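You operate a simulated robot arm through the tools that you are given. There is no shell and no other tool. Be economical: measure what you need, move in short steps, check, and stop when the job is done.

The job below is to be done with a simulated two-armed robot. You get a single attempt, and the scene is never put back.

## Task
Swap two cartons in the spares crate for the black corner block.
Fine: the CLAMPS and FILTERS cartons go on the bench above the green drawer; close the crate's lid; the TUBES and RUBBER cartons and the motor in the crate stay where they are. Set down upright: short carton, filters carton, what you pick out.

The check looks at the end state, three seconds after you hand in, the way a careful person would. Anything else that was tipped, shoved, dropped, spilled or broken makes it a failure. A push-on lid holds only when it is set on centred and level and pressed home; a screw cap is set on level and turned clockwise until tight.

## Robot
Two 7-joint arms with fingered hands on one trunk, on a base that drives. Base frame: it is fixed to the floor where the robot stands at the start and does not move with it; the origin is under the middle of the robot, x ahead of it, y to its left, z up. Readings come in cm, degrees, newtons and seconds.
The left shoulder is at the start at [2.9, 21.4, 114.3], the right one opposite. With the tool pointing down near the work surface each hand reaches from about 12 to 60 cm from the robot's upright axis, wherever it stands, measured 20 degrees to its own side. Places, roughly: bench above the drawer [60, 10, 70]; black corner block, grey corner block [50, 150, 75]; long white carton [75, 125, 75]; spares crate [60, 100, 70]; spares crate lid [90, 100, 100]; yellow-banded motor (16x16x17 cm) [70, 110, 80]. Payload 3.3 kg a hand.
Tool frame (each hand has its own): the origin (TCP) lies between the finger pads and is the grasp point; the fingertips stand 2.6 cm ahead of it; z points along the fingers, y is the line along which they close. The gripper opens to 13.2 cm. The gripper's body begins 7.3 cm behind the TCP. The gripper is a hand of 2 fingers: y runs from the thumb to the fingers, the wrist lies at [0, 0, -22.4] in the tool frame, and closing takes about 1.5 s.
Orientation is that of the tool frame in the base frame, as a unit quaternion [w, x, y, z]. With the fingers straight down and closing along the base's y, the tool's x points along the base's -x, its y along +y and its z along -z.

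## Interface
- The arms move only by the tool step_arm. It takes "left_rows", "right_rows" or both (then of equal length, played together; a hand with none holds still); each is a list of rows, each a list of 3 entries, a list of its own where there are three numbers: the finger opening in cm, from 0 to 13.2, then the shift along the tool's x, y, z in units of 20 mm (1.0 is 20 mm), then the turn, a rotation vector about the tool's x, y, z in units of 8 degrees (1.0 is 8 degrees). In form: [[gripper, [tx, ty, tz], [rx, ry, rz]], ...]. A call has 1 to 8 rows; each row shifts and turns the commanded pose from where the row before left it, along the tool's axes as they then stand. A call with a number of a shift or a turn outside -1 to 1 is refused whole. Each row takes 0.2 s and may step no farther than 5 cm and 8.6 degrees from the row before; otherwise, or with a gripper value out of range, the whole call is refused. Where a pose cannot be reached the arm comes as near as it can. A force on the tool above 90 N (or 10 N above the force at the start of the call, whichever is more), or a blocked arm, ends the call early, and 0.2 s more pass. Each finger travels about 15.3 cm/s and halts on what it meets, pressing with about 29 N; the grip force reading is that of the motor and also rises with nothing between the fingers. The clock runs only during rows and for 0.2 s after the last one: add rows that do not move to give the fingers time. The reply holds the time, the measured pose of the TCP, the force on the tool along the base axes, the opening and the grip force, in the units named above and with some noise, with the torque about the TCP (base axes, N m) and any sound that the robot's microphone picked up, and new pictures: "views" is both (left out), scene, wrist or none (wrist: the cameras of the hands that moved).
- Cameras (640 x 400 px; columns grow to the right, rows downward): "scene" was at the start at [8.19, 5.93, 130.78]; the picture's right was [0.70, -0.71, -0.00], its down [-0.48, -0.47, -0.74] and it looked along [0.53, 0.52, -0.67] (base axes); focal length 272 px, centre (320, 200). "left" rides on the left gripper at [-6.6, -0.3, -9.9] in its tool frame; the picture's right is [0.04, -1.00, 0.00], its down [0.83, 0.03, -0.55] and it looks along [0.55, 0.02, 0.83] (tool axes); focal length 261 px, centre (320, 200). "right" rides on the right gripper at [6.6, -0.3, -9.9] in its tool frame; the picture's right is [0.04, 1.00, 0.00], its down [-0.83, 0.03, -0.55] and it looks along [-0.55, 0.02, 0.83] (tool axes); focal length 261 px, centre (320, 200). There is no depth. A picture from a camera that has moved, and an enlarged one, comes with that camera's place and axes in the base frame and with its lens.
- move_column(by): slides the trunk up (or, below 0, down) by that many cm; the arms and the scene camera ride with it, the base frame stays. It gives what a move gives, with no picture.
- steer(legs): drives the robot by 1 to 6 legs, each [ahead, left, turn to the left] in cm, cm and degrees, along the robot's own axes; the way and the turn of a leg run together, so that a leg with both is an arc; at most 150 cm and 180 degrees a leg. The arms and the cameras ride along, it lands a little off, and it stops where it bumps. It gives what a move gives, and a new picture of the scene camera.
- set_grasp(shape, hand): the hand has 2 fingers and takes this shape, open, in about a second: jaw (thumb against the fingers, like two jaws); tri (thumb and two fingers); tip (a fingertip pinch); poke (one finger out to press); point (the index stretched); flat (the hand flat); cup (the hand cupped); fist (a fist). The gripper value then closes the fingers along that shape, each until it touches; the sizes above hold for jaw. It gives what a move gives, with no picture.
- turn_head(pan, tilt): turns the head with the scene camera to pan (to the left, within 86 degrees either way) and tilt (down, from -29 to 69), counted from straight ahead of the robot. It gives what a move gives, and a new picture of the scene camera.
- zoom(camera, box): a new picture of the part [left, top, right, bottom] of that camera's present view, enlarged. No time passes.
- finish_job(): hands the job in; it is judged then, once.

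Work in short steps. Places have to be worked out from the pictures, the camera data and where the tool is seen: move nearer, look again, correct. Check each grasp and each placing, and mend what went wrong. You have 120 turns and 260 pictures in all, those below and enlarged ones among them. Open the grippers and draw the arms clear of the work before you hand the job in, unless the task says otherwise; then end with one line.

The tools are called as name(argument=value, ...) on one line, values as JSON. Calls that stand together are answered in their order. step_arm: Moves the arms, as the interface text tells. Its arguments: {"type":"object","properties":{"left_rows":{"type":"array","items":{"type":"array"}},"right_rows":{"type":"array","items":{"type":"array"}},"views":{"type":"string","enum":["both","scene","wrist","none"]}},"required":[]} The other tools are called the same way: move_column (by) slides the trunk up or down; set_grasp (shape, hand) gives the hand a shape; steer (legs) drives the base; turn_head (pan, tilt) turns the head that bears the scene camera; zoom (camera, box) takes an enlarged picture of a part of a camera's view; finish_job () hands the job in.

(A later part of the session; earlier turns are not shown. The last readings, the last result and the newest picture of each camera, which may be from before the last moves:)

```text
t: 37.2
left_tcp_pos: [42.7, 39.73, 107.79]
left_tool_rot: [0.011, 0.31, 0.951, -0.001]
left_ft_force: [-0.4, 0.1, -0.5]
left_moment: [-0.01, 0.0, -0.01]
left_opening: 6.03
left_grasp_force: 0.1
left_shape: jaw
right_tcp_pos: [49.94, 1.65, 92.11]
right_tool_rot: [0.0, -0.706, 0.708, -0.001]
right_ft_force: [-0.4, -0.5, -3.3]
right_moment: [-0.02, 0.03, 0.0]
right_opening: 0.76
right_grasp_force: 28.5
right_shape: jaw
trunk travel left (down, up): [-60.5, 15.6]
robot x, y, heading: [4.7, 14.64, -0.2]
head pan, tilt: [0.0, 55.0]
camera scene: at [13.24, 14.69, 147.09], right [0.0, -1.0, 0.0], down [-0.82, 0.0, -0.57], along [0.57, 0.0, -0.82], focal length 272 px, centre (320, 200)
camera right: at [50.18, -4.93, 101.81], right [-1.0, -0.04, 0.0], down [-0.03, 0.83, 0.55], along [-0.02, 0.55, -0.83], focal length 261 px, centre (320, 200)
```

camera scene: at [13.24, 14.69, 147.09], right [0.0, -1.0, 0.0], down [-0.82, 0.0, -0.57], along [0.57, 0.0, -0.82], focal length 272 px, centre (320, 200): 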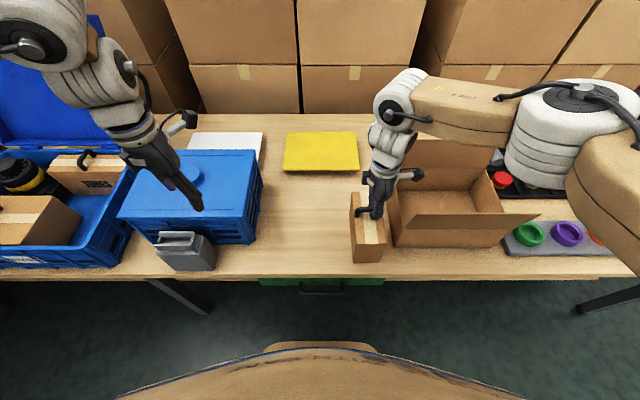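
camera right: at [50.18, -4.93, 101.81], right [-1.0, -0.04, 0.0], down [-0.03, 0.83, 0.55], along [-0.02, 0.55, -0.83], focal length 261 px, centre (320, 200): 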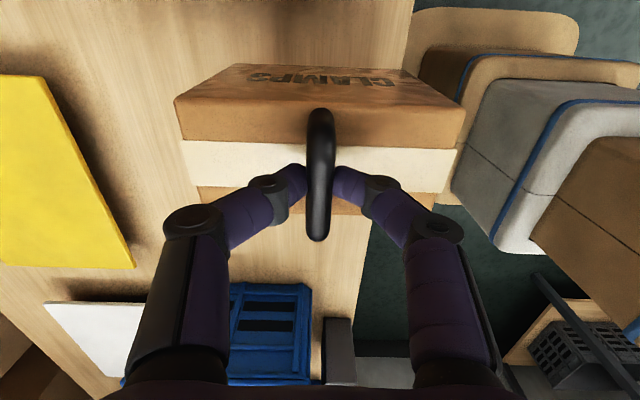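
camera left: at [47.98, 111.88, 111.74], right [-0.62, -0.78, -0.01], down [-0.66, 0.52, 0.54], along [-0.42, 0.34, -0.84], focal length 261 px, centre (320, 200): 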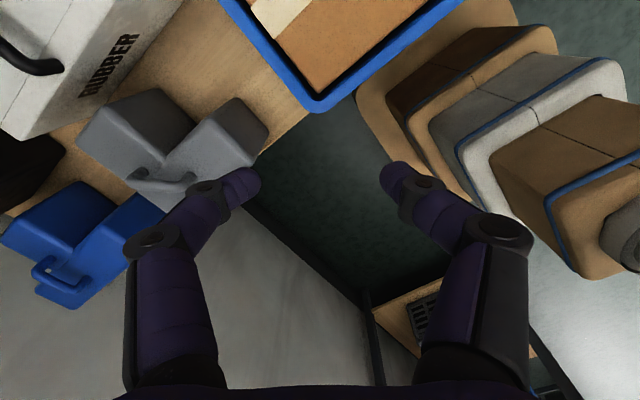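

It's CLAMPS. I descend toward the bench, watching force.

step_arm(right_rows=[[0, [0, 0, 0.8], [0, 0, 0]], [0, [0, 0, 0.8], [0, 0, 0]], [0, [0, 0, 0.5], [0, 0, 0]], [0, [0, 0, 0.25], [0, 0, 0]], [0, [0, 0, 0.0], [0, 0, 0]]], views="none")

```text
t: 38.5
left_tcp_pos: [42.76, 39.66, 107.83]
left_tool_rot: [0.011, 0.309, 0.951, -0.001]
left_ft_force: [-0.4, -1.1, -0.2]
left_moment: [0.0, 0.0, -0.04]
left_opening: 6.03
left_grasp_force: 0.1
left_shape: jaw
right_tcp_pos: [49.84, 1.67, 87.32]
right_tool_rot: [-0.002, -0.707, 0.707, 0.0]
right_ft_force: [-0.2, 0.0, -3.0]
right_moment: [-0.04, -0.01, 0.0]
right_opening: 0.78
right_grasp_force: 28.9
right_shape: jaw
trunk travel left (down, up): [-60.5, 15.6]
robot x, y, heading: [4.95, 14.62, -0.0]
head pan, tilt: [0.0, 55.0]
```

step_arm(right_rows=[[0, [0, 0, 0.2], [0, 0, 0]], [0, [0, 0, 0], [0, 0, 0]]], views="none")

step_arm(right_rows=[[0, [0, 0, 0.2], [0, 0, 0]], [0, [0, 0, 0], [0, 0, 0]]], views="wrist")

```text
t: 39.0
left_tcp_pos: [42.72, 39.66, 107.73]
left_tool_rot: [0.01, 0.309, 0.951, -0.001]
left_ft_force: [0.0, -0.8, 0.1]
left_moment: [-0.02, 0.04, 0.0]
left_opening: 6.05
left_grasp_force: 0.1
left_shape: jaw
right_tcp_pos: [49.86, 1.66, 86.98]
right_tool_rot: [0.0, -0.707, 0.707, 0.0]
right_ft_force: [-0.4, -0.7, -3.7]
right_moment: [-0.01, 0.02, -0.01]
right_opening: 0.76
right_grasp_force: 29.2
right_shape: jaw
trunk travel left (down, up): [-60.5, 15.6]
robot x, y, heading: [4.99, 14.84, -0.2]
head pan, tilt: [0.0, 55.0]
```

```text
t: 39.6
left_tcp_pos: [42.63, 39.6, 107.8]
left_tool_rot: [0.011, 0.309, 0.951, -0.001]
left_ft_force: [0.5, -0.2, 0.0]
left_moment: [0.01, 0.0, 0.02]
left_opening: 6.05
left_grasp_force: 0.1
left_shape: jaw
right_tcp_pos: [49.99, 1.57, 86.55]
right_tool_rot: [-0.001, -0.706, 0.708, 0.0]
right_ft_force: [1.2, -3.2, 12.6]
right_moment: [-0.01, 0.0, -0.02]
right_opening: 0.89
right_grasp_force: 28.9
right_shape: jaw
trunk travel left (down, up): [-60.5, 15.6]
robot x, y, heading: [5.3, 14.54, 0.1]
head pan, tilt: [0.0, 55.0]
camera right: at [50.17, -4.96, 96.4], right [-1.0, -0.04, 0.0], down [-0.03, 0.83, 0.55], along [-0.02, 0.55, -0.83], focal length 261 px, centre (320, 200)
```

right: 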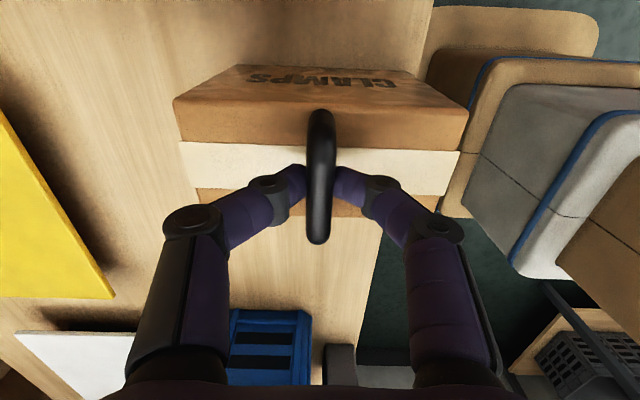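

Contact at z≈86.6 (bench). Open and rise clear of the handle.

step_arm(right_rows=[[2, [0, 0, 0], [0, 0, 0]], [5, [0, 0, 0], [0, 0, 0]], [6, [0, 0, 0], [0, 0, 0]], [6, [0, 0, -0.5], [0, 0, 0]], [6, [0, 0, -1], [0, 0, 0]], [6, [0, 0, -1], [0, 0, 0]], [6, [0, 0, -1], [0, 0, 0]], [6, [0, 0, -1], [0, 0, 0]]], views="both")

```text
t: 41.5
left_tcp_pos: [42.67, 39.77, 107.66]
left_tool_rot: [0.01, 0.31, 0.951, -0.001]
left_ft_force: [0.1, 0.3, -0.6]
left_moment: [0.01, -0.01, 0.0]
left_opening: 6.05
left_grasp_force: 0.1
left_shape: jaw
right_tcp_pos: [49.88, 1.7, 95.51]
right_tool_rot: [0.001, -0.707, 0.708, 0.0]
right_ft_force: [-0.4, 0.2, 0.5]
right_moment: [0.01, -0.02, -0.02]
right_opening: 5.96
right_grasp_force: 0.1
right_shape: jaw
trunk travel left (down, up): [-60.5, 15.6]
robot x, y, heading: [4.9, 14.23, -0.1]
head pan, tilt: [0.0, 55.0]
camera scene: at [13.2, 14.7, 147.09], right [0.0, -1.0, 0.0], down [-0.82, 0.0, -0.57], along [0.57, 0.0, -0.82], focal length 272 px, centre (320, 200)
camera right: at [50.14, -4.91, 105.3], right [-1.0, -0.04, 0.0], down [-0.03, 0.83, 0.55], along [-0.02, 0.55, -0.83], focal length 261 px, centre (320, 200)
```

scene: 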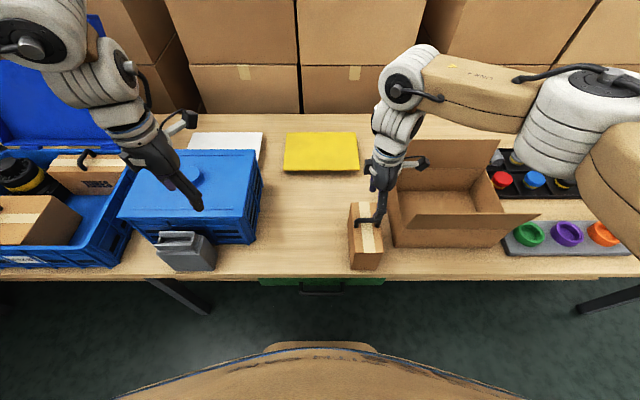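
right: 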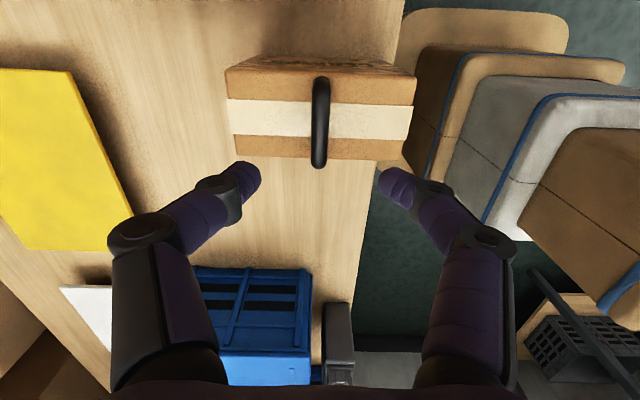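

CLAMPS stands upright above the drawer. Raise the column and turn the right hand back 90°, then drive left to y≈115 for the large carton.

move_column(by=15)

step_arm(right_rows=[[6, [0, 0, 0], [0, 0, 0.9375]], [6, [0, 0, 0], [0, 0, 0.9375]], [6, [0, 0, 0], [0, 0, 0.9375]], [6, [0, 0, 0], [0, 0, 0.9375]], [6, [0, 0, 0], [0, 0, 0.9375]], [6, [0, 0, 0], [0, 0, 0.9375]], [6, [0, 0, 0], [0, 0, 0.9375]], [6, [0, 0, 0], [0, 0, 0.9375]]], views="none")

step_arm(right_rows=[[6, [0, 0, 0], [0, 0, 0.9375]], [6, [0, 0, 0], [0, 0, 0.9375]], [6, [0, 0, 0], [0, 0, 0.9375]], [6, [0, 0, 0], [0, 0, 0.9375]]], views="none")

steer(legs=[[0, 101, 0]])

```text
t: 43.2
left_tcp_pos: [42.75, 39.68, 122.83]
left_tool_rot: [0.011, 0.31, 0.951, 0.0]
left_ft_force: [0.5, -0.2, 0.6]
left_moment: [0.04, -0.01, 0.02]
left_opening: 6.05
left_grasp_force: 0.1
left_shape: jaw
right_tcp_pos: [49.9, 1.62, 110.58]
right_tool_rot: [0.0, -0.707, 0.707, 0.001]
right_ft_force: [0.5, 0.2, -0.3]
right_moment: [-0.02, -0.01, -0.03]
right_opening: 5.94
right_grasp_force: 0.1
right_shape: jaw
trunk travel left (down, up): [-75.5, 0.6]
robot x, y, heading: [5.03, 14.8, -0.2]
head pan, tilt: [0.0, 55.0]
```

```text
t: 45.0
left_tcp_pos: [42.71, 39.7, 122.81]
left_tool_rot: [0.011, 0.309, 0.951, -0.001]
left_ft_force: [0.6, -0.8, 0.0]
left_moment: [-0.01, 0.03, 0.02]
left_opening: 6.05
left_grasp_force: 0.0
left_shape: jaw
right_tcp_pos: [49.94, 1.64, 110.53]
right_tool_rot: [0.0, -0.257, 0.967, 0.0]
right_ft_force: [-0.5, -0.2, -0.6]
right_moment: [-0.01, 0.02, 0.03]
right_opening: 5.96
right_grasp_force: 0.1
right_shape: jaw
trunk travel left (down, up): [-75.5, 0.6]
robot x, y, heading: [4.9, 14.58, -0.1]
head pan, tilt: [0.0, 55.0]
```

```text
t: 46.0
left_tcp_pos: [42.61, 39.7, 122.82]
left_tool_rot: [0.011, 0.31, 0.951, 0.0]
left_ft_force: [0.1, 0.3, -0.1]
left_moment: [-0.02, 0.03, -0.02]
left_opening: 6.06
left_grasp_force: 0.0
left_shape: jaw
right_tcp_pos: [49.94, 1.71, 110.59]
right_tool_rot: [0.0, 0.002, 1.0, 0.0]
right_ft_force: [0.0, -0.5, -0.3]
right_moment: [-0.03, 0.0, 0.01]
right_opening: 5.96
right_grasp_force: 0.1
right_shape: jaw
trunk travel left (down, up): [-75.5, 0.6]
robot x, y, heading: [5.09, 14.74, -0.2]
head pan, tilt: [0.0, 55.0]
```

```text
t: 51.3
left_tcp_pos: [43.14, 141.59, 122.76]
left_tool_rot: [0.01, 0.312, 0.95, 0.0]
left_ft_force: [0.2, 0.2, -0.6]
left_moment: [0.01, 0.02, -0.03]
left_opening: 6.06
left_grasp_force: 0.0
left_shape: jaw
right_tcp_pos: [50.31, 103.49, 110.55]
right_tool_rot: [0.0, 0.003, 1.0, 0.001]
right_ft_force: [0.0, -0.2, 0.4]
right_moment: [-0.01, -0.02, 0.02]
right_opening: 5.97
right_grasp_force: 0.0
right_shape: jaw
trunk travel left (down, up): [-75.5, 0.6]
robot x, y, heading: [4.73, 116.97, -0.6]
head pan, tilt: [0.0, 55.0]
camera scene: at [13.48, 116.81, 162.1], right [-0.01, -1.0, 0.0], down [-0.82, 0.01, -0.57], along [0.57, 0.0, -0.82], focal length 272 px, centre (320, 200)
```

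scene: 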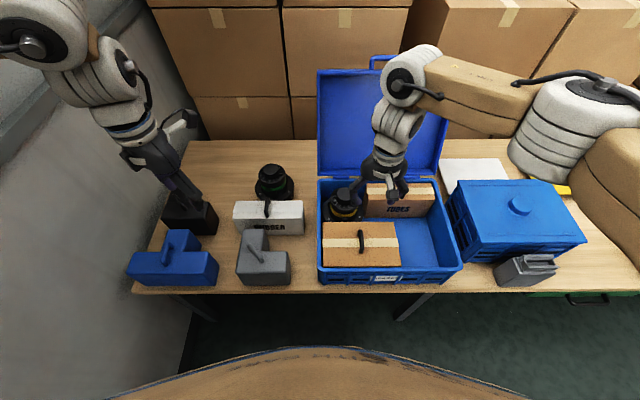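

Right hand is over the large carton's handle; lower the column 12 cm and check with the wrist camera.

move_column(by=-12)

step_arm(right_rows=[[6, [-0.4, 0.1, 0.5], [0, 0, 0]]], views="wrist")

```text
t: 52.8
left_tcp_pos: [43.15, 141.65, 110.72]
left_tool_rot: [0.01, 0.313, 0.95, -0.001]
left_ft_force: [-0.3, 0.6, 0.5]
left_moment: [0.0, -0.02, -0.02]
left_opening: 6.04
left_grasp_force: 0.0
left_shape: jaw
right_tcp_pos: [50.26, 103.54, 98.5]
right_tool_rot: [0.001, 0.002, 1.0, 0.0]
right_ft_force: [-0.1, 0.4, 0.3]
right_moment: [0.03, -0.02, 0.0]
right_opening: 5.94
right_grasp_force: 0.0
right_shape: jaw
trunk travel left (down, up): [-63.5, 12.6]
robot x, y, heading: [5.38, 115.98, -0.3]
head pan, tilt: [0.0, 55.0]
```

```text
t: 53.2
left_tcp_pos: [43.23, 141.64, 110.71]
left_tool_rot: [0.011, 0.311, 0.95, -0.001]
left_ft_force: [-1.3, -0.7, -0.4]
left_moment: [-0.03, 0.0, 0.01]
left_opening: 6.06
left_grasp_force: 0.0
left_shape: jaw
right_tcp_pos: [51.0, 103.84, 97.53]
right_tool_rot: [0.0, 0.003, 1.0, 0.001]
right_ft_force: [0.3, 0.2, -0.1]
right_moment: [0.02, 0.01, -0.01]
right_opening: 5.92
right_grasp_force: 0.0
right_shape: jaw
trunk travel left (down, up): [-63.5, 12.6]
robot x, y, heading: [6.0, 116.93, -0.2]
head pan, tilt: [0.0, 55.0]
camera right: at [44.51, 103.57, 107.31], right [-0.04, 1.0, 0.0], down [0.83, 0.03, 0.55], along [0.55, 0.02, -0.83], focal length 261 px, centre (320, 200)
```

right: 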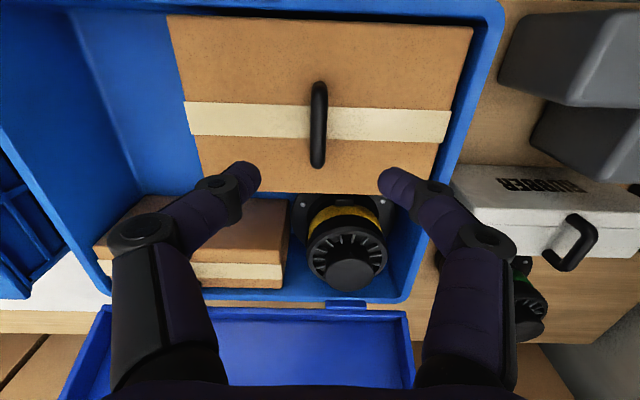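

Bar is centred under the hand. Lower to z≈87.9 and close.

step_arm(right_rows=[[6, [0.1, -0.05, 0.96], [0, 0, 0]], [6, [0, 0, 0.96], [0, 0, 0]], [6, [0, 0, 0.96], [0, 0, 0]], [6, [0, 0, 0.96], [0, 0, 0]], [6, [0, 0, 0.96], [0, 0, 0]]], views="wrist")

step_arm(right_rows=[[4, [0, 0, 0], [0, 0, 0]], [2, [0, 0, 0], [0, 0, 0]], [0, [0, 0, 0], [0, 0, 0]], [0, [0, 0, 0], [0, 0, 0]], [0, [0, 0, 0], [0, 0, 0]], [0, [0, 0, 0], [0, 0, 0]]], views="wrist")

```text
t: 54.4
left_tcp_pos: [43.22, 141.69, 110.69]
left_tool_rot: [0.01, 0.312, 0.95, -0.002]
left_ft_force: [0.1, 1.0, -0.6]
left_moment: [-0.01, 0.01, 0.01]
left_opening: 6.06
left_grasp_force: 0.1
left_shape: jaw
right_tcp_pos: [50.83, 103.71, 87.87]
right_tool_rot: [0.0, 0.002, 1.0, 0.0]
right_ft_force: [0.2, 0.1, 0.1]
right_moment: [0.0, -0.02, -0.03]
right_opening: 5.93
right_grasp_force: 0.1
right_shape: jaw
trunk travel left (down, up): [-63.5, 12.6]
robot x, y, heading: [5.03, 116.6, -0.5]
head pan, tilt: [0.0, 55.0]
camera right: at [44.26, 103.52, 97.66], right [-0.04, 1.0, 0.0], down [0.83, 0.03, 0.55], along [0.55, 0.02, -0.83], focal length 261 px, centre (320, 200)
```

right: 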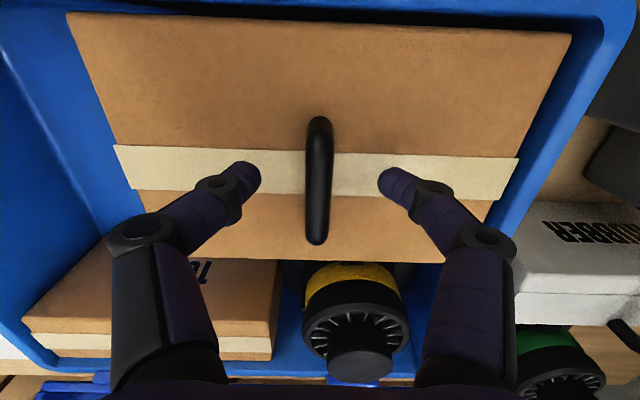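

```text
t: 55.8
left_tcp_pos: [43.28, 141.62, 110.79]
left_tool_rot: [0.011, 0.312, 0.95, -0.001]
left_ft_force: [-0.4, 0.1, 0.3]
left_moment: [-0.01, -0.01, -0.01]
left_opening: 6.02
left_grasp_force: 0.1
left_shape: jaw
right_tcp_pos: [50.76, 103.7, 87.86]
right_tool_rot: [-0.001, 0.004, 1.0, 0.0]
right_ft_force: [-0.2, -0.5, 0.4]
right_moment: [0.03, 0.02, 0.01]
right_opening: 0.86
right_grasp_force: 29.3
right_shape: jaw
trunk travel left (down, up): [-63.5, 12.6]
robot x, y, heading: [5.13, 116.64, -0.3]
head pan, tilt: [0.0, 55.0]
camera right: at [44.29, 103.45, 97.64], right [-0.04, 1.0, 0.0], down [0.83, 0.03, 0.55], along [0.55, 0.02, -0.83], focal length 261 px, centre (320, 200)
```

right: 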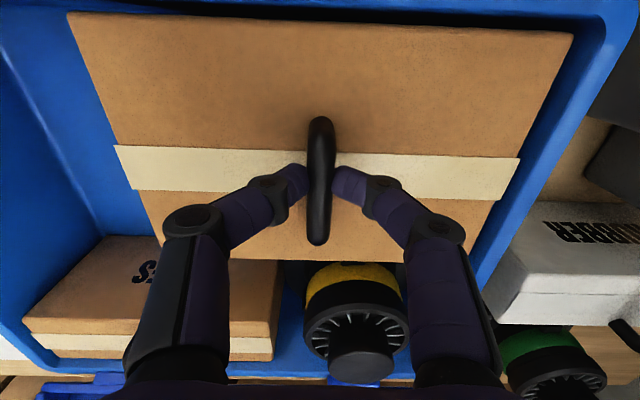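

Good grip (0.86 cm). Lift with the column in two stages.

move_column(by=12)

step_arm(right_rows=[[0, [0, 0, -1], [0, 0, 0]], [0, [0, 0, -1], [0, 0, 0]], [0, [0, 0, -1], [0, 0, 0]], [0, [0.2, 0, -1], [0, 0, 0]], [0, [0.2, 0, -1], [0, 0, 0]], [0, [0.2, 0, -1], [0, 0, 0]], [0, [0.2, 0, -1], [0, 0, 0]], [0, [0.2, 0, -0.5], [0, 0, 0]]], views="both")

```text
t: 57.3
left_tcp_pos: [43.3, 141.6, 122.77]
left_tool_rot: [0.011, 0.311, 0.95, -0.001]
left_ft_force: [-0.9, -0.3, 0.8]
left_moment: [-0.03, -0.02, -0.02]
left_opening: 6.02
left_grasp_force: 0.1
left_shape: jaw
right_tcp_pos: [50.86, 103.63, 99.85]
right_tool_rot: [-0.001, 0.003, 1.0, 0.001]
right_ft_force: [0.0, 1.3, -6.5]
right_moment: [-0.02, 0.05, -0.01]
right_opening: 0.86
right_grasp_force: 29.3
right_shape: jaw
trunk travel left (down, up): [-75.5, 0.6]
robot x, y, heading: [5.11, 116.92, -0.4]
head pan, tilt: [0.0, 55.0]
```

```text
t: 59.1
left_tcp_pos: [43.22, 141.65, 122.69]
left_tool_rot: [0.011, 0.311, 0.95, -0.001]
left_ft_force: [1.0, -0.3, -0.4]
left_moment: [-0.02, -0.01, -0.04]
left_opening: 6.04
left_grasp_force: 0.0
left_shape: jaw
right_tcp_pos: [48.69, 103.69, 114.94]
right_tool_rot: [-0.001, 0.003, 1.0, 0.001]
right_ft_force: [0.5, 0.3, -5.6]
right_moment: [-0.01, 0.03, -0.03]
right_opening: 0.84
right_grasp_force: 29.5
right_shape: jaw
trunk travel left (down, up): [-75.5, 0.6]
robot x, y, heading: [5.08, 116.84, -0.4]
head pan, tilt: [0.0, 55.0]
camera scene: at [13.52, 116.77, 162.09], right [-0.01, -1.0, 0.0], down [-0.82, 0.01, -0.57], along [0.57, 0.0, -0.82], focal length 272 px, centre (320, 200)
camera right: at [42.28, 103.44, 124.67], right [-0.03, 1.0, 0.0], down [0.83, 0.03, 0.55], along [0.55, 0.02, -0.83], focal length 261 px, centre (320, 200)
```

scene: 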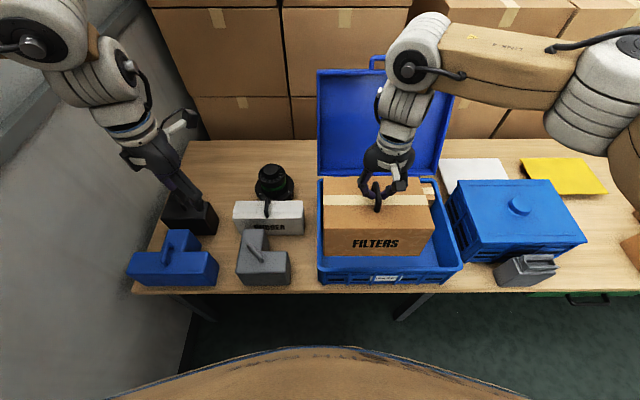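
right: 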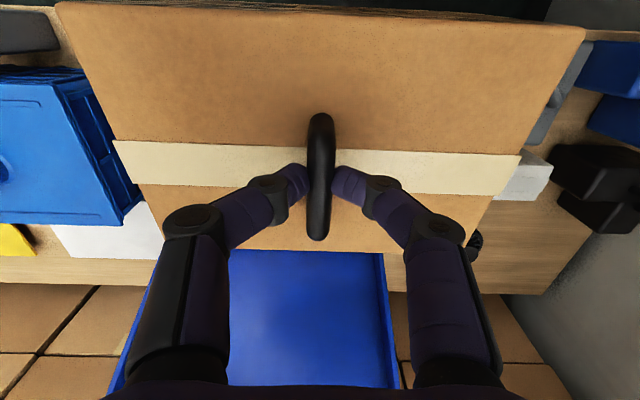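

FILTERS held level (~0.6 kg). Turn it 90° in the air so its long side points along x, then drive to y≈19.

step_arm(right_rows=[[0, [0, 0, 0], [0, 0, -0.9375]], [0, [0, 0, 0], [0, 0, -0.9375]], [0, [0, 0, 0], [0, 0, -0.9375]], [0, [0, 0, 0], [0, 0, -0.9375]], [0, [0, 0, 0], [0, 0, -0.9375]], [0, [0, 0, 0], [0, 0, -0.9375]], [0, [0, 0, 0], [0, 0, -0.9375]], [0, [0, 0, 0], [0, 0, -0.9375]]], views="none")

step_arm(right_rows=[[0, [0, 0, 0], [0, 0, -0.9375]], [0, [0, 0, 0], [0, 0, -0.9375]], [0, [0, 0, 0], [0, 0, -0.9375]], [0, [0, 0, 0], [0, 0, -0.9375]], [0, [0, -0.8, 0], [0, 0, 0]], [0, [0, -0.8, 0], [0, 0, 0]]], views="none")

steer(legs=[[0, -84.5, 0]])

```text
t: 60.9
left_tcp_pos: [43.35, 141.65, 122.79]
left_tool_rot: [0.011, 0.311, 0.95, -0.001]
left_ft_force: [-0.3, 0.2, 0.9]
left_moment: [0.01, 0.01, 0.0]
left_opening: 6.05
left_grasp_force: 0.0
left_shape: jaw
right_tcp_pos: [48.89, 103.67, 114.94]
right_tool_rot: [0.0, -0.498, 0.867, 0.001]
right_ft_force: [0.0, -0.4, -5.6]
right_moment: [-0.01, 0.01, 0.0]
right_opening: 0.86
right_grasp_force: 30.0
right_shape: jaw
trunk travel left (down, up): [-75.5, 0.6]
robot x, y, heading: [5.24, 116.43, -0.3]
head pan, tilt: [0.0, 55.0]
```

```text
t: 62.3
left_tcp_pos: [43.34, 141.55, 122.83]
left_tool_rot: [0.011, 0.311, 0.95, -0.001]
left_ft_force: [-0.8, 0.8, -0.5]
left_moment: [0.0, 0.01, -0.01]
left_opening: 6.07
left_grasp_force: 0.0
left_shape: jaw
right_tcp_pos: [52.07, 103.75, 114.93]
right_tool_rot: [0.0, -0.705, 0.709, 0.0]
right_ft_force: [0.2, 0.5, -5.5]
right_moment: [-0.03, 0.0, 0.0]
right_opening: 0.84
right_grasp_force: 28.6
right_shape: jaw
trunk travel left (down, up): [-75.5, 0.6]
robot x, y, heading: [5.12, 116.95, -0.1]
head pan, tilt: [0.0, 55.0]
```

```text
t: 66.8
left_tcp_pos: [42.82, 57.36, 122.8]
left_tool_rot: [0.011, 0.309, 0.951, -0.001]
left_ft_force: [0.0, 0.4, -0.3]
left_moment: [-0.03, -0.02, -0.04]
left_opening: 6.08
left_grasp_force: 0.1
left_shape: jaw
right_tcp_pos: [51.83, 19.54, 114.93]
right_tool_rot: [0.001, 0.708, -0.706, 0.0]
right_ft_force: [-0.8, 0.7, -6.4]
right_moment: [-0.01, 0.03, -0.01]
right_opening: 0.86
right_grasp_force: 29.2
right_shape: jaw
trunk travel left (down, up): [-75.5, 0.6]
robot x, y, heading: [5.15, 32.29, -0.0]
head pan, tilt: [0.0, 55.0]
camera scene: at [13.31, 32.32, 162.09], right [0.0, -1.0, 0.0], down [-0.82, 0.0, -0.57], along [0.57, 0.0, -0.82], focal length 272 px, centre (320, 200)
```

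scene: 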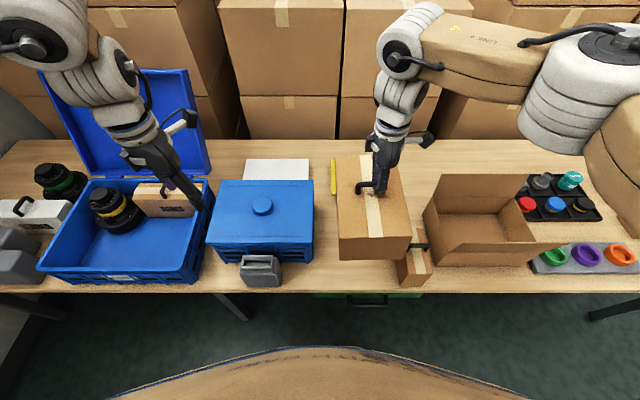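

Room on both sides is good. Lower the column 14, then arm, moving 3 cm farther in.

move_column(by=-14)

step_arm(right_rows=[[0, [0, -0.5, 0.8], [0, 0, 0]], [0, [0, -0.5, 0.8], [0, 0, 0]], [0, [0, -0.5, 0.8], [0, 0, 0]], [0, [0, 0, 0.8], [0, 0, 0]], [0, [0, 0, 0.8], [0, 0, 0]], [0, [0, 0, 0.8], [0, 0, 0]], [0, [0, 0, 0.8], [0, 0, 0]], [0, [0, 0, 0.6], [0, 0, 0]]], views="both")

```text
t: 68.4
left_tcp_pos: [42.93, 57.42, 108.82]
left_tool_rot: [0.011, 0.309, 0.951, -0.001]
left_ft_force: [0.4, -0.2, -0.2]
left_moment: [-0.01, -0.03, 0.02]
left_opening: 6.06
left_grasp_force: 0.0
left_shape: jaw
right_tcp_pos: [51.94, 19.58, 100.89]
right_tool_rot: [0.001, -0.707, 0.708, 0.0]
right_ft_force: [0.1, 0.0, -5.5]
right_moment: [-0.04, -0.02, 0.0]
right_opening: 0.84
right_grasp_force: 28.9
right_shape: jaw
trunk travel left (down, up): [-61.5, 14.6]
robot x, y, heading: [4.54, 32.37, -0.3]
head pan, tilt: [0.0, 55.0]
```

```text
t: 70.2
left_tcp_pos: [42.96, 57.32, 108.72]
left_tool_rot: [0.01, 0.309, 0.951, 0.0]
left_ft_force: [0.1, -0.5, -0.3]
left_moment: [-0.02, 0.0, 0.01]
left_opening: 6.05
left_grasp_force: 0.0
left_shape: jaw
right_tcp_pos: [53.64, 19.97, 89.57]
right_tool_rot: [0.0, 0.708, -0.707, 0.0]
right_ft_force: [0.2, -0.2, -5.1]
right_moment: [0.03, 0.05, -0.06]
right_opening: 0.85
right_grasp_force: 28.9
right_shape: jaw
right hand out of reach, approached as far as the arm can: row 7, 8
trunk travel left (down, up): [-61.5, 14.6]
robot x, y, heading: [4.87, 32.42, 0.2]
head pan, tilt: [0.0, 55.0]
camera scene: at [13.44, 32.32, 148.08], right [0.0, -1.0, 0.0], down [-0.82, 0.0, -0.57], along [0.57, 0.0, -0.82], focal length 272 px, centre (320, 200)
camera right: at [53.94, 13.3, 99.36], right [-1.0, -0.04, 0.0], down [-0.03, 0.83, 0.55], along [-0.02, 0.55, -0.83], focal length 261 px, centre (320, 200)
```

scene: 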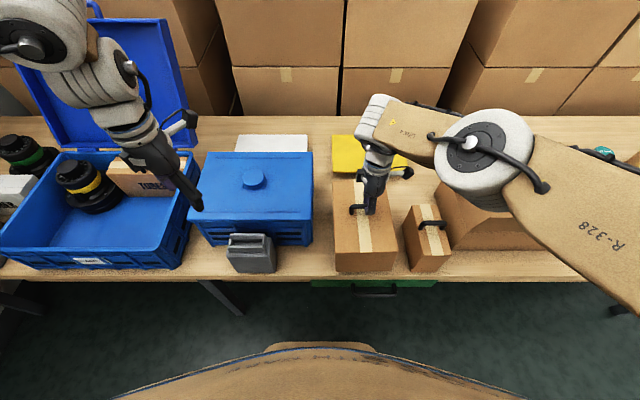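
right: 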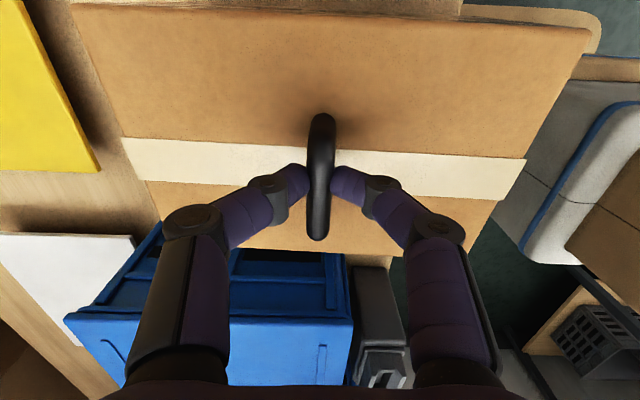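

Arm is at its reach limit; I finish the descent with the column in small steps.

move_column(by=-2.4)

move_column(by=-0.5)

```text
t: 70.9
left_tcp_pos: [42.83, 57.4, 106.33]
left_tool_rot: [0.011, 0.308, 0.951, -0.001]
left_ft_force: [-0.2, -0.8, -0.3]
left_moment: [-0.04, -0.02, 0.0]
left_opening: 6.03
left_grasp_force: 0.0
left_shape: jaw
right_tcp_pos: [53.58, 19.77, 87.25]
right_tool_rot: [0.0, 0.708, -0.706, -0.001]
right_ft_force: [-0.4, -0.2, -5.2]
right_moment: [0.07, 0.01, 0.01]
right_opening: 0.85
right_grasp_force: 29.0
right_shape: jaw
trunk travel left (down, up): [-59.1, 17.0]
robot x, y, heading: [4.83, 32.67, -0.0]
head pan, tilt: [0.0, 55.0]
```

```text
t: 71.5
left_tcp_pos: [42.81, 57.39, 105.98]
left_tool_rot: [0.012, 0.309, 0.951, -0.002]
left_ft_force: [0.5, 0.6, 0.8]
left_moment: [0.03, 0.01, 0.03]
left_opening: 6.04
left_grasp_force: 0.1
left_shape: jaw
right_tcp_pos: [53.6, 19.86, 86.91]
right_tool_rot: [0.001, -0.707, 0.707, -0.001]
right_ft_force: [0.3, -2.1, 17.3]
right_moment: [-0.02, 0.01, 0.04]
right_opening: 0.9
right_grasp_force: 29.3
right_shape: jaw
trunk travel left (down, up): [-58.6, 17.5]
robot x, y, heading: [5.11, 32.3, 0.1]
head pan, tilt: [0.0, 55.0]
```

Contact on the bench (17 N). Open, then rise.

step_arm(right_rows=[[2, [0, 0, 0], [0, 0, 0]], [5, [0, 0, 0], [0, 0, 0]], [6, [0, 0, 0], [0, 0, 0]], [6, [0, 0, 0], [0, 0, 0]], [6, [0, 0, -0.9], [0, 0, 0]], [6, [0, 0, -0.9], [0, 0, 0]], [6, [0, 0, -0.9], [0, 0, 0]], [6, [0, 0, -0.9], [0, 0, 0]]], views="both")

move_column(by=16)

```text
t: 73.3
left_tcp_pos: [42.77, 57.44, 105.84]
left_tool_rot: [0.011, 0.308, 0.951, -0.001]
left_ft_force: [1.0, -0.3, 0.2]
left_moment: [0.01, -0.04, -0.02]
left_opening: 6.05
left_grasp_force: 0.0
left_shape: jaw
right_tcp_pos: [53.59, 19.99, 94.0]
right_tool_rot: [0.001, 0.707, -0.707, 0.0]
right_ft_force: [0.4, -0.7, -0.2]
right_moment: [-0.01, -0.01, -0.03]
right_opening: 5.96
right_grasp_force: 0.0
right_shape: jaw
trunk travel left (down, up): [-58.6, 17.5]
robot x, y, heading: [4.78, 32.18, 0.1]
head pan, tilt: [0.0, 55.0]
camera scene: at [13.45, 32.35, 145.19], right [0.0, -1.0, 0.0], down [-0.82, 0.0, -0.57], along [0.57, 0.0, -0.82], focal length 272 px, centre (320, 200)
camera right: at [53.87, 13.31, 103.83], right [-1.0, -0.04, 0.0], down [-0.03, 0.83, 0.55], along [-0.02, 0.55, -0.83], focal length 261 px, centre (320, 200)
```

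scene: 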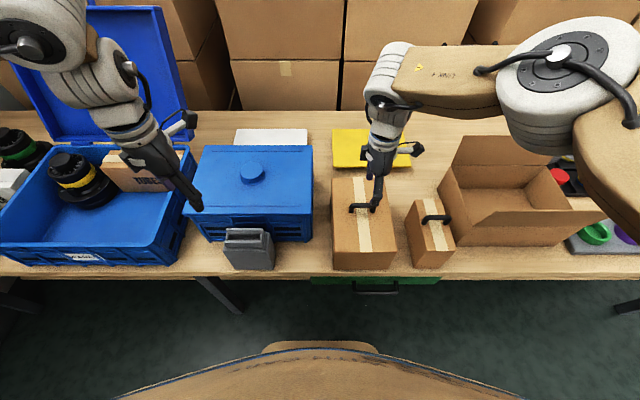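
right: 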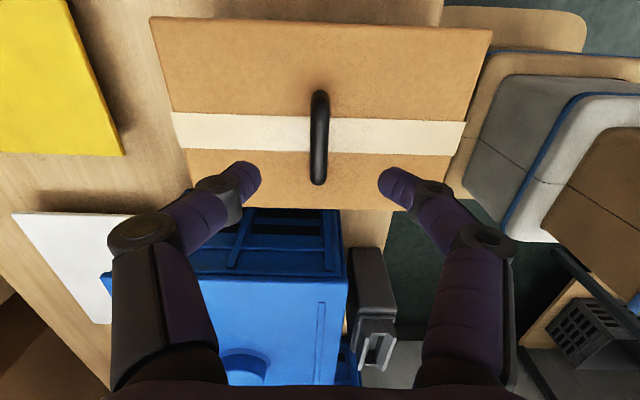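

```text
t: 75.1
left_tcp_pos: [42.81, 57.39, 121.89]
left_tool_rot: [0.01, 0.309, 0.951, -0.001]
left_ft_force: [-0.8, 0.3, 0.3]
left_moment: [0.01, 0.0, 0.01]
left_opening: 6.04
left_grasp_force: 0.0
left_shape: jaw
right_tcp_pos: [53.56, 19.81, 109.92]
right_tool_rot: [0.001, 0.708, -0.706, -0.001]
right_ft_force: [0.9, 0.3, -0.8]
right_moment: [0.02, -0.01, -0.03]
right_opening: 5.96
right_grasp_force: 0.0
right_shape: jaw
trunk travel left (down, up): [-74.6, 1.5]
robot x, y, heading: [5.08, 32.18, 0.0]
head pan, tilt: [0.0, 55.0]
```

Both cartons stand properly. Now I drive to y≈130 to survey the black block.

steer(legs=[[0, 98, 0]])

turn_head(pan=20, tilt=55)

```text
t: 80.2
left_tcp_pos: [43.13, 155.32, 121.9]
left_tool_rot: [0.011, 0.311, 0.95, 0.0]
left_ft_force: [1.1, -0.7, -0.1]
left_moment: [0.01, -0.01, 0.03]
left_opening: 6.05
left_grasp_force: 0.0
left_shape: jaw
right_tcp_pos: [53.74, 117.82, 109.97]
right_tool_rot: [0.0, -0.706, 0.708, 0.0]
right_ft_force: [-0.2, -1.2, 0.8]
right_moment: [-0.03, 0.02, 0.01]
right_opening: 5.96
right_grasp_force: 0.1
right_shape: jaw
trunk travel left (down, up): [-74.6, 1.5]
robot x, y, heading: [5.52, 130.34, -0.4]
head pan, tilt: [0.0, 55.0]
camera scene: at [13.46, 130.55, 161.19], right [0.0, -1.0, 0.0], down [-0.82, 0.0, -0.57], along [0.57, 0.0, -0.82], focal length 272 px, centre (320, 200)
```

scene: 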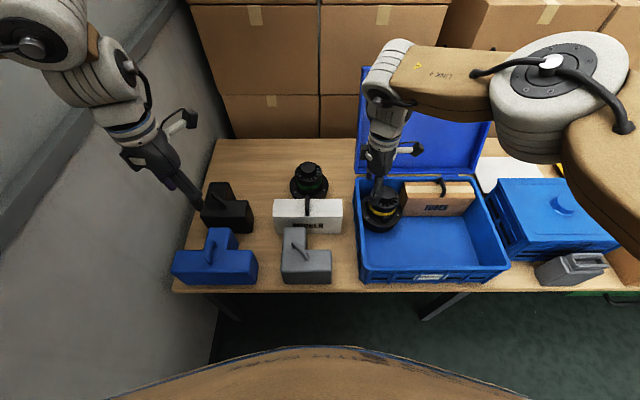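

```text
t: 81.0
left_tcp_pos: [43.07, 155.39, 121.85]
left_tool_rot: [0.011, 0.311, 0.95, -0.001]
left_ft_force: [0.3, -0.7, -0.1]
left_moment: [-0.02, 0.02, 0.0]
left_opening: 6.05
left_grasp_force: 0.1
left_shape: jaw
right_tcp_pos: [53.68, 117.83, 109.93]
right_tool_rot: [0.0, -0.706, 0.708, 0.0]
right_ft_force: [-0.5, 0.1, 0.7]
right_moment: [0.02, -0.01, -0.01]
right_opening: 5.98
right_grasp_force: 0.1
right_shape: jaw
trunk travel left (down, up): [-74.6, 1.5]
robot x, y, heading: [5.34, 130.73, -0.3]
head pan, tilt: [20.0, 55.0]
camera scene: at [13.03, 132.96, 161.19], right [0.34, -0.94, 0.0], down [-0.77, -0.28, -0.57], along [0.54, 0.19, -0.82], focal length 272 px, centre (320, 200)
```

scene: 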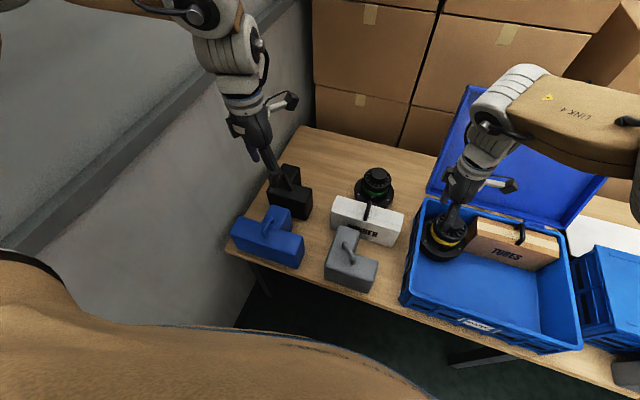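

Take the left wrist view and an enlarged scene view of the black block.

zoom(camera="left", box=[0, 0, 640, 400])

zoom(camera="scene", box=[210, 140, 450, 290])

```text
1.00 times, centred on (320, 200) of left (not enlarged: the box is as wide or as high as the picture)
camera zoom: at [48.1, 151.35, 131.9], right [-0.62, -0.78, -0.01], down [-0.66, 0.52, 0.54], along [-0.42, 0.34, -0.84], focal length 261 px, centre (320, 200)
```

zoom: 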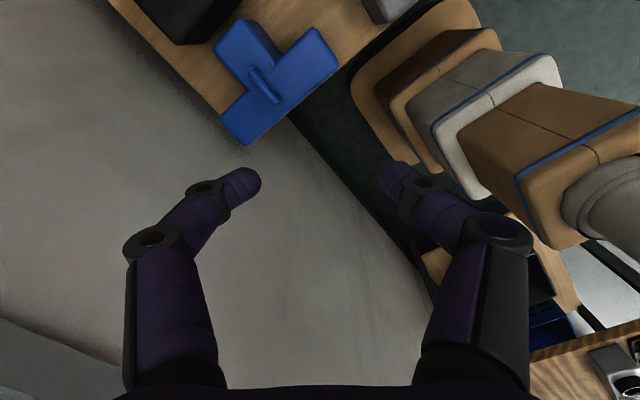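

```text
2.67 times, centred on (330, 215) of scene
camera zoom: at [13.03, 132.96, 161.19], right [0.34, -0.94, 0.0], down [-0.77, -0.28, -0.57], along [0.54, 0.19, -0.82], focal length 725 px, centre (293, 160)
```

zoom: 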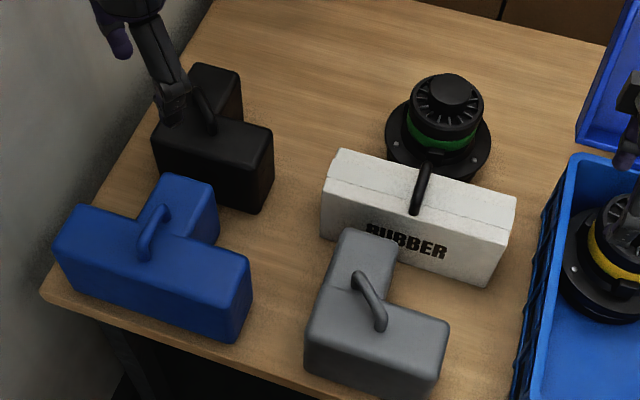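

The black block is a true L; blue is T-shaped. The left hand seems to be near a wrist limit with its camera in front; I turn it on by 144° so that it mirrors the right hand.

step_arm(left_rows=[[6, [0, 0, 0], [0, 0, 1]], [6, [0, 0, 0], [0, 0, 1]], [6, [0, 0, 0], [0, 0, 1]], [6, [0, 0, 0], [0, 0, 1]], [6, [0, 0, 0], [0, 0, 1]], [6, [0, 0, 0], [0, 0, 1]], [6, [0, 0, 0], [0, 0, 1]], [6, [0, 0, 0], [0, 0, 1]]], views="none")

step_arm(left_rows=[[6, [0, 0, 0], [0, 0, 1]], [6, [0, 0, 0], [0, 0, 1]], [6, [0, 0, 0], [0, 0, 1]], [6, [0, 0, 0], [0, 0, 1]], [6, [0, 0, 0], [0, 0, 1]], [6, [0, 0, 0], [0, 0, 1]], [6, [0, 0, 0], [0, 0, 1]], [6, [0, 0, 0], [0, 0, 1]]], views="both")

```text
t: 82.8
left_tcp_pos: [36.85, 153.93, 123.88]
left_tool_rot: [0.012, 0.667, 0.745, 0.006]
left_ft_force: [-0.1, -0.4, 0.2]
left_moment: [0.0, 0.03, 0.03]
left_opening: 6.05
left_grasp_force: 0.0
left_shape: jaw
left hand out of reach, approached as far as the arm can: row 4, 5, 6, 7, 8
right_tcp_pos: [53.71, 117.83, 109.95]
right_tool_rot: [-0.001, -0.706, 0.708, 0.001]
right_ft_force: [0.2, -0.2, 0.3]
right_moment: [-0.01, 0.0, 0.02]
right_opening: 5.98
right_grasp_force: 0.0
right_shape: jaw
trunk travel left (down, up): [-74.6, 1.5]
robot x, y, heading: [5.58, 130.19, -0.2]
head pan, tilt: [20.0, 55.0]
```

```text
t: 84.6
left_tcp_pos: [36.9, 154.04, 123.77]
left_tool_rot: [0.013, 0.667, 0.745, 0.007]
left_ft_force: [-0.4, -0.4, 0.4]
left_moment: [0.0, -0.01, -0.01]
left_opening: 6.06
left_grasp_force: 0.1
left_shape: jaw
left hand out of reach, approached as far as the arm can: row 1, 2, 3, 4, 5, 6, 7, 8
right_tcp_pos: [53.67, 117.88, 110.07]
right_tool_rot: [0.0, -0.705, 0.709, 0.001]
right_ft_force: [-0.5, 0.7, 0.8]
right_moment: [0.01, -0.04, -0.02]
right_opening: 5.99
right_grasp_force: 0.1
right_shape: jaw
trunk travel left (down, up): [-74.6, 1.5]
robot x, y, heading: [5.24, 130.54, -0.0]
head pan, tilt: [20.0, 55.0]
camera scene: at [13.03, 132.99, 161.19], right [0.34, -0.94, 0.0], down [-0.77, -0.28, -0.57], along [0.54, 0.19, -0.82], focal length 272 px, centre (320, 200)
camera left: at [37.15, 147.44, 133.78], right [-1.0, -0.07, -0.03], down [-0.07, 0.83, 0.55], along [-0.01, 0.55, -0.84], focal length 261 px, centre (320, 200)
```

scene: 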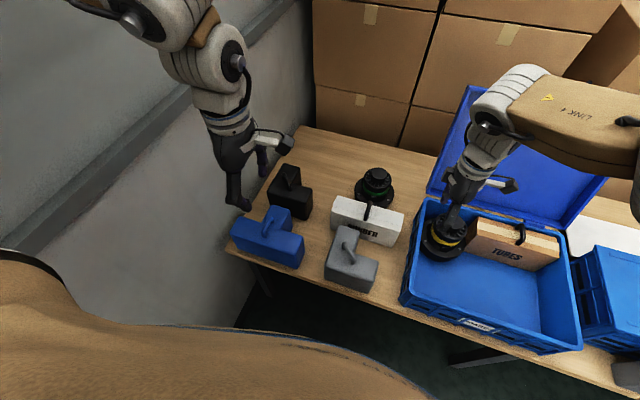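
left: 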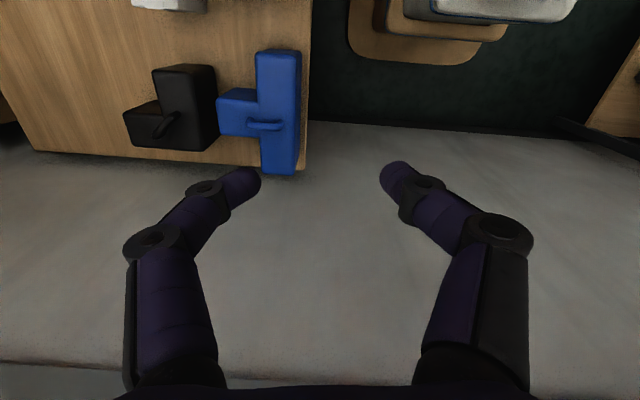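

Enlarge the left view: it shows the black block from above well.

zoom(camera="left", box=[90, 40, 330, 190])

zoom(camera="scene", box=[220, 150, 340, 225])

```text
2.67 times, centred on (210, 115) of left
camera zoom: at [37.15, 147.44, 133.78], right [-1.0, -0.07, -0.03], down [-0.07, 0.83, 0.55], along [-0.01, 0.55, -0.84], focal length 695 px, centre (613, 427)
```

zoom: 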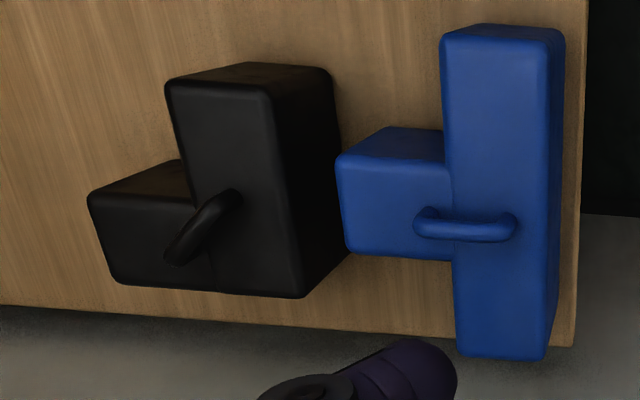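

```text
5.33 times, centred on (280, 188) of scene
camera zoom: at [13.03, 132.99, 161.19], right [0.34, -0.94, 0.0], down [-0.77, -0.28, -0.57], along [0.54, 0.19, -0.82], focal length 1450 px, centre (533, 267)
```

zoom: 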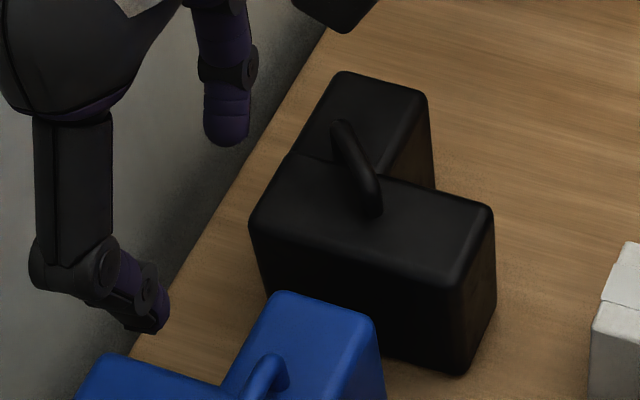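

Black block worked out: L of 16×16 cm, arms 7.5 wide, x 62–78, y 156–172, top z≈81, handle ≈(68.4,165.6) running along (+x,+y). The hand needs tool yaw −45° from default; I try turning the left hand there.

step_arm(left_rows=[[6, [0, 0, 0], [0, 0, -1]], [6, [0, 0, 0], [0, 0, -1]], [6, [0, 0, 0], [0, 0, -1]], [6, [0, 0, 0], [0, 0, -1]], [6, [0, 0, 0], [0, 0, -1]], [6, [0, 0, 0], [0, 0, -1]], [6, [0, 0, 0], [0, 0, -1]], [6, [0, 0, 0], [0, 0, -1]]], views="none")

step_arm(left_rows=[[6, [0, 0, 0], [0, 0, -1]], [6, [0, 0, 0], [0, 0, -1]], [6, [0, 0, 0], [0, 0, -1]], [6, [0, 0, 0], [0, 0, -1]], [6, [0, 0, 0], [0, 0, -1]], [6, [0, 0, 0], [0, 0, -1]], [6, [0, 0, 0], [0, 0, -1]], [6, [0, 0, 0], [0, 0, -1]]], views="scene")

```text
t: 86.4
left_tcp_pos: [36.97, 154.06, 123.88]
left_tool_rot: [0.014, 0.17, 0.985, 0.0]
left_ft_force: [-0.2, 0.5, 0.8]
left_moment: [0.03, -0.05, 0.02]
left_opening: 6.06
left_grasp_force: 0.0
left_shape: jaw
right_tcp_pos: [53.65, 117.87, 110.0]
right_tool_rot: [-0.001, -0.706, 0.709, 0.0]
right_ft_force: [0.2, -0.8, -0.9]
right_moment: [-0.01, -0.02, 0.01]
right_opening: 5.95
right_grasp_force: 0.0
right_shape: jaw
trunk travel left (down, up): [-74.6, 1.5]
robot x, y, heading: [5.45, 130.47, -0.3]
head pan, tilt: [20.0, 55.0]
```

```text
t: 88.2
left_tcp_pos: [37.01, 154.01, 123.82]
left_tool_rot: [0.011, -0.379, 0.925, -0.008]
left_ft_force: [-0.1, -0.4, -0.2]
left_moment: [0.01, 0.02, 0.0]
left_opening: 6.03
left_grasp_force: 0.0
left_shape: jaw
right_tcp_pos: [53.67, 117.77, 110.04]
right_tool_rot: [0.0, -0.706, 0.708, 0.0]
right_ft_force: [0.0, 0.3, -0.6]
right_moment: [0.02, 0.07, 0.01]
right_opening: 5.98
right_grasp_force: 0.1
right_shape: jaw
trunk travel left (down, up): [-74.6, 1.5]
robot x, y, heading: [5.56, 130.63, -0.4]
head pan, tilt: [20.0, 55.0]
camera scene: at [13.03, 132.99, 161.19], right [0.34, -0.94, 0.0], down [-0.77, -0.28, -0.57], along [0.54, 0.19, -0.82], focal length 272 px, centre (320, 200)
```

scene: 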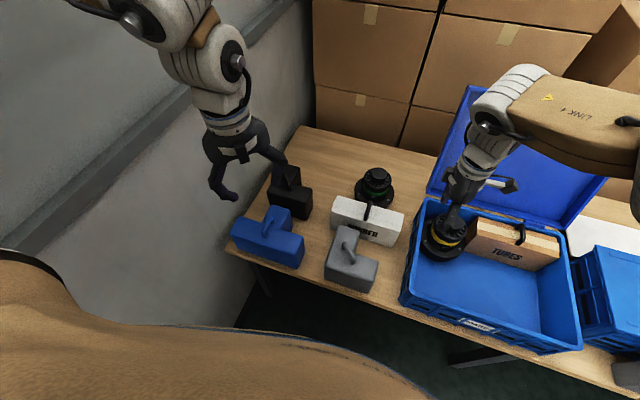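

The turn works. Now test how far forward the left hand can reach in this orientation, lowering too (nothing under it higher than z≈86).

step_arm(left_rows=[[6, [0, 0, 1], [0, 0, 0]], [6, [0, 0, 1], [0, 0, 0]], [6, [-0.9, -0.9, 0.5], [0, 0, 0]], [6, [-0.9, -0.9, 0.5], [0, 0, 0]], [6, [-0.9, -0.9, 0.5], [0, 0, 0]], [6, [-0.9, -0.9, 0.5], [0, 0, 0]], [6, [-0.9, -0.9, 0.5], [0, 0, 0]], [6, [-0.9, -0.9, 0.5], [0, 0, 0]]], views="both")

```text
t: 90.0
left_tcp_pos: [47.49, 160.53, 117.9]
left_tool_rot: [0.012, -0.376, 0.926, -0.009]
left_ft_force: [0.8, -0.3, -0.6]
left_moment: [0.01, 0.03, -0.02]
left_opening: 6.04
left_grasp_force: 0.1
left_shape: jaw
left hand out of reach, approached as far as the arm can: row 3, 4, 5, 6, 7, 8
right_tcp_pos: [53.74, 117.9, 110.03]
right_tool_rot: [0.001, -0.706, 0.708, 0.0]
right_ft_force: [0.0, -1.1, 0.3]
right_moment: [0.01, -0.01, 0.0]
right_opening: 5.95
right_grasp_force: 0.1
right_shape: jaw
trunk travel left (down, up): [-74.6, 1.5]
robot x, y, heading: [5.46, 130.59, -0.5]
head pan, tilt: [20.0, 55.0]
camera scene: at [13.06, 133.02, 161.19], right [0.34, -0.94, 0.0], down [-0.77, -0.28, -0.57], along [0.54, 0.19, -0.82], focal length 272 px, centre (320, 200)
camera left: at [52.0, 164.9, 127.99], right [0.67, -0.74, 0.03], down [-0.64, -0.55, 0.54], along [-0.39, -0.38, -0.84], focal length 261 px, centre (320, 200)
```

scene: 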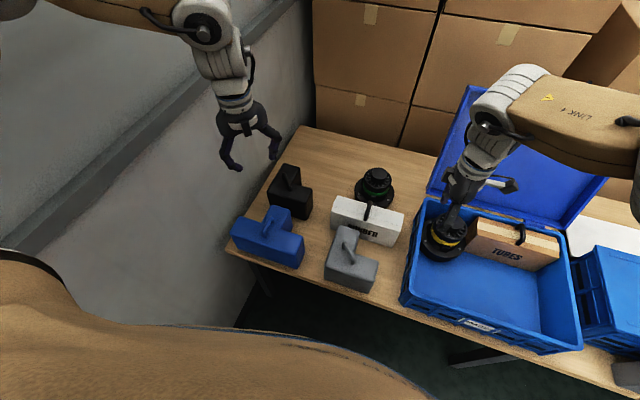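
left: 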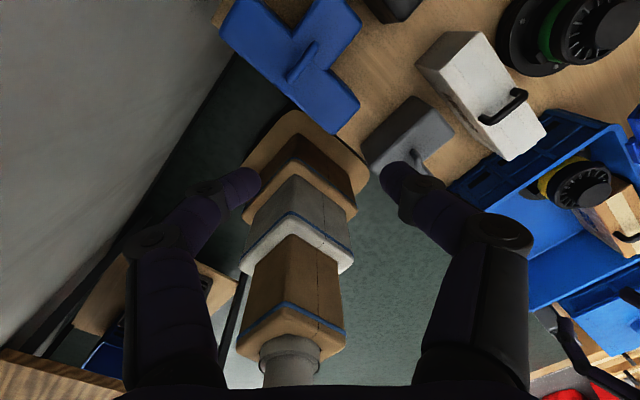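

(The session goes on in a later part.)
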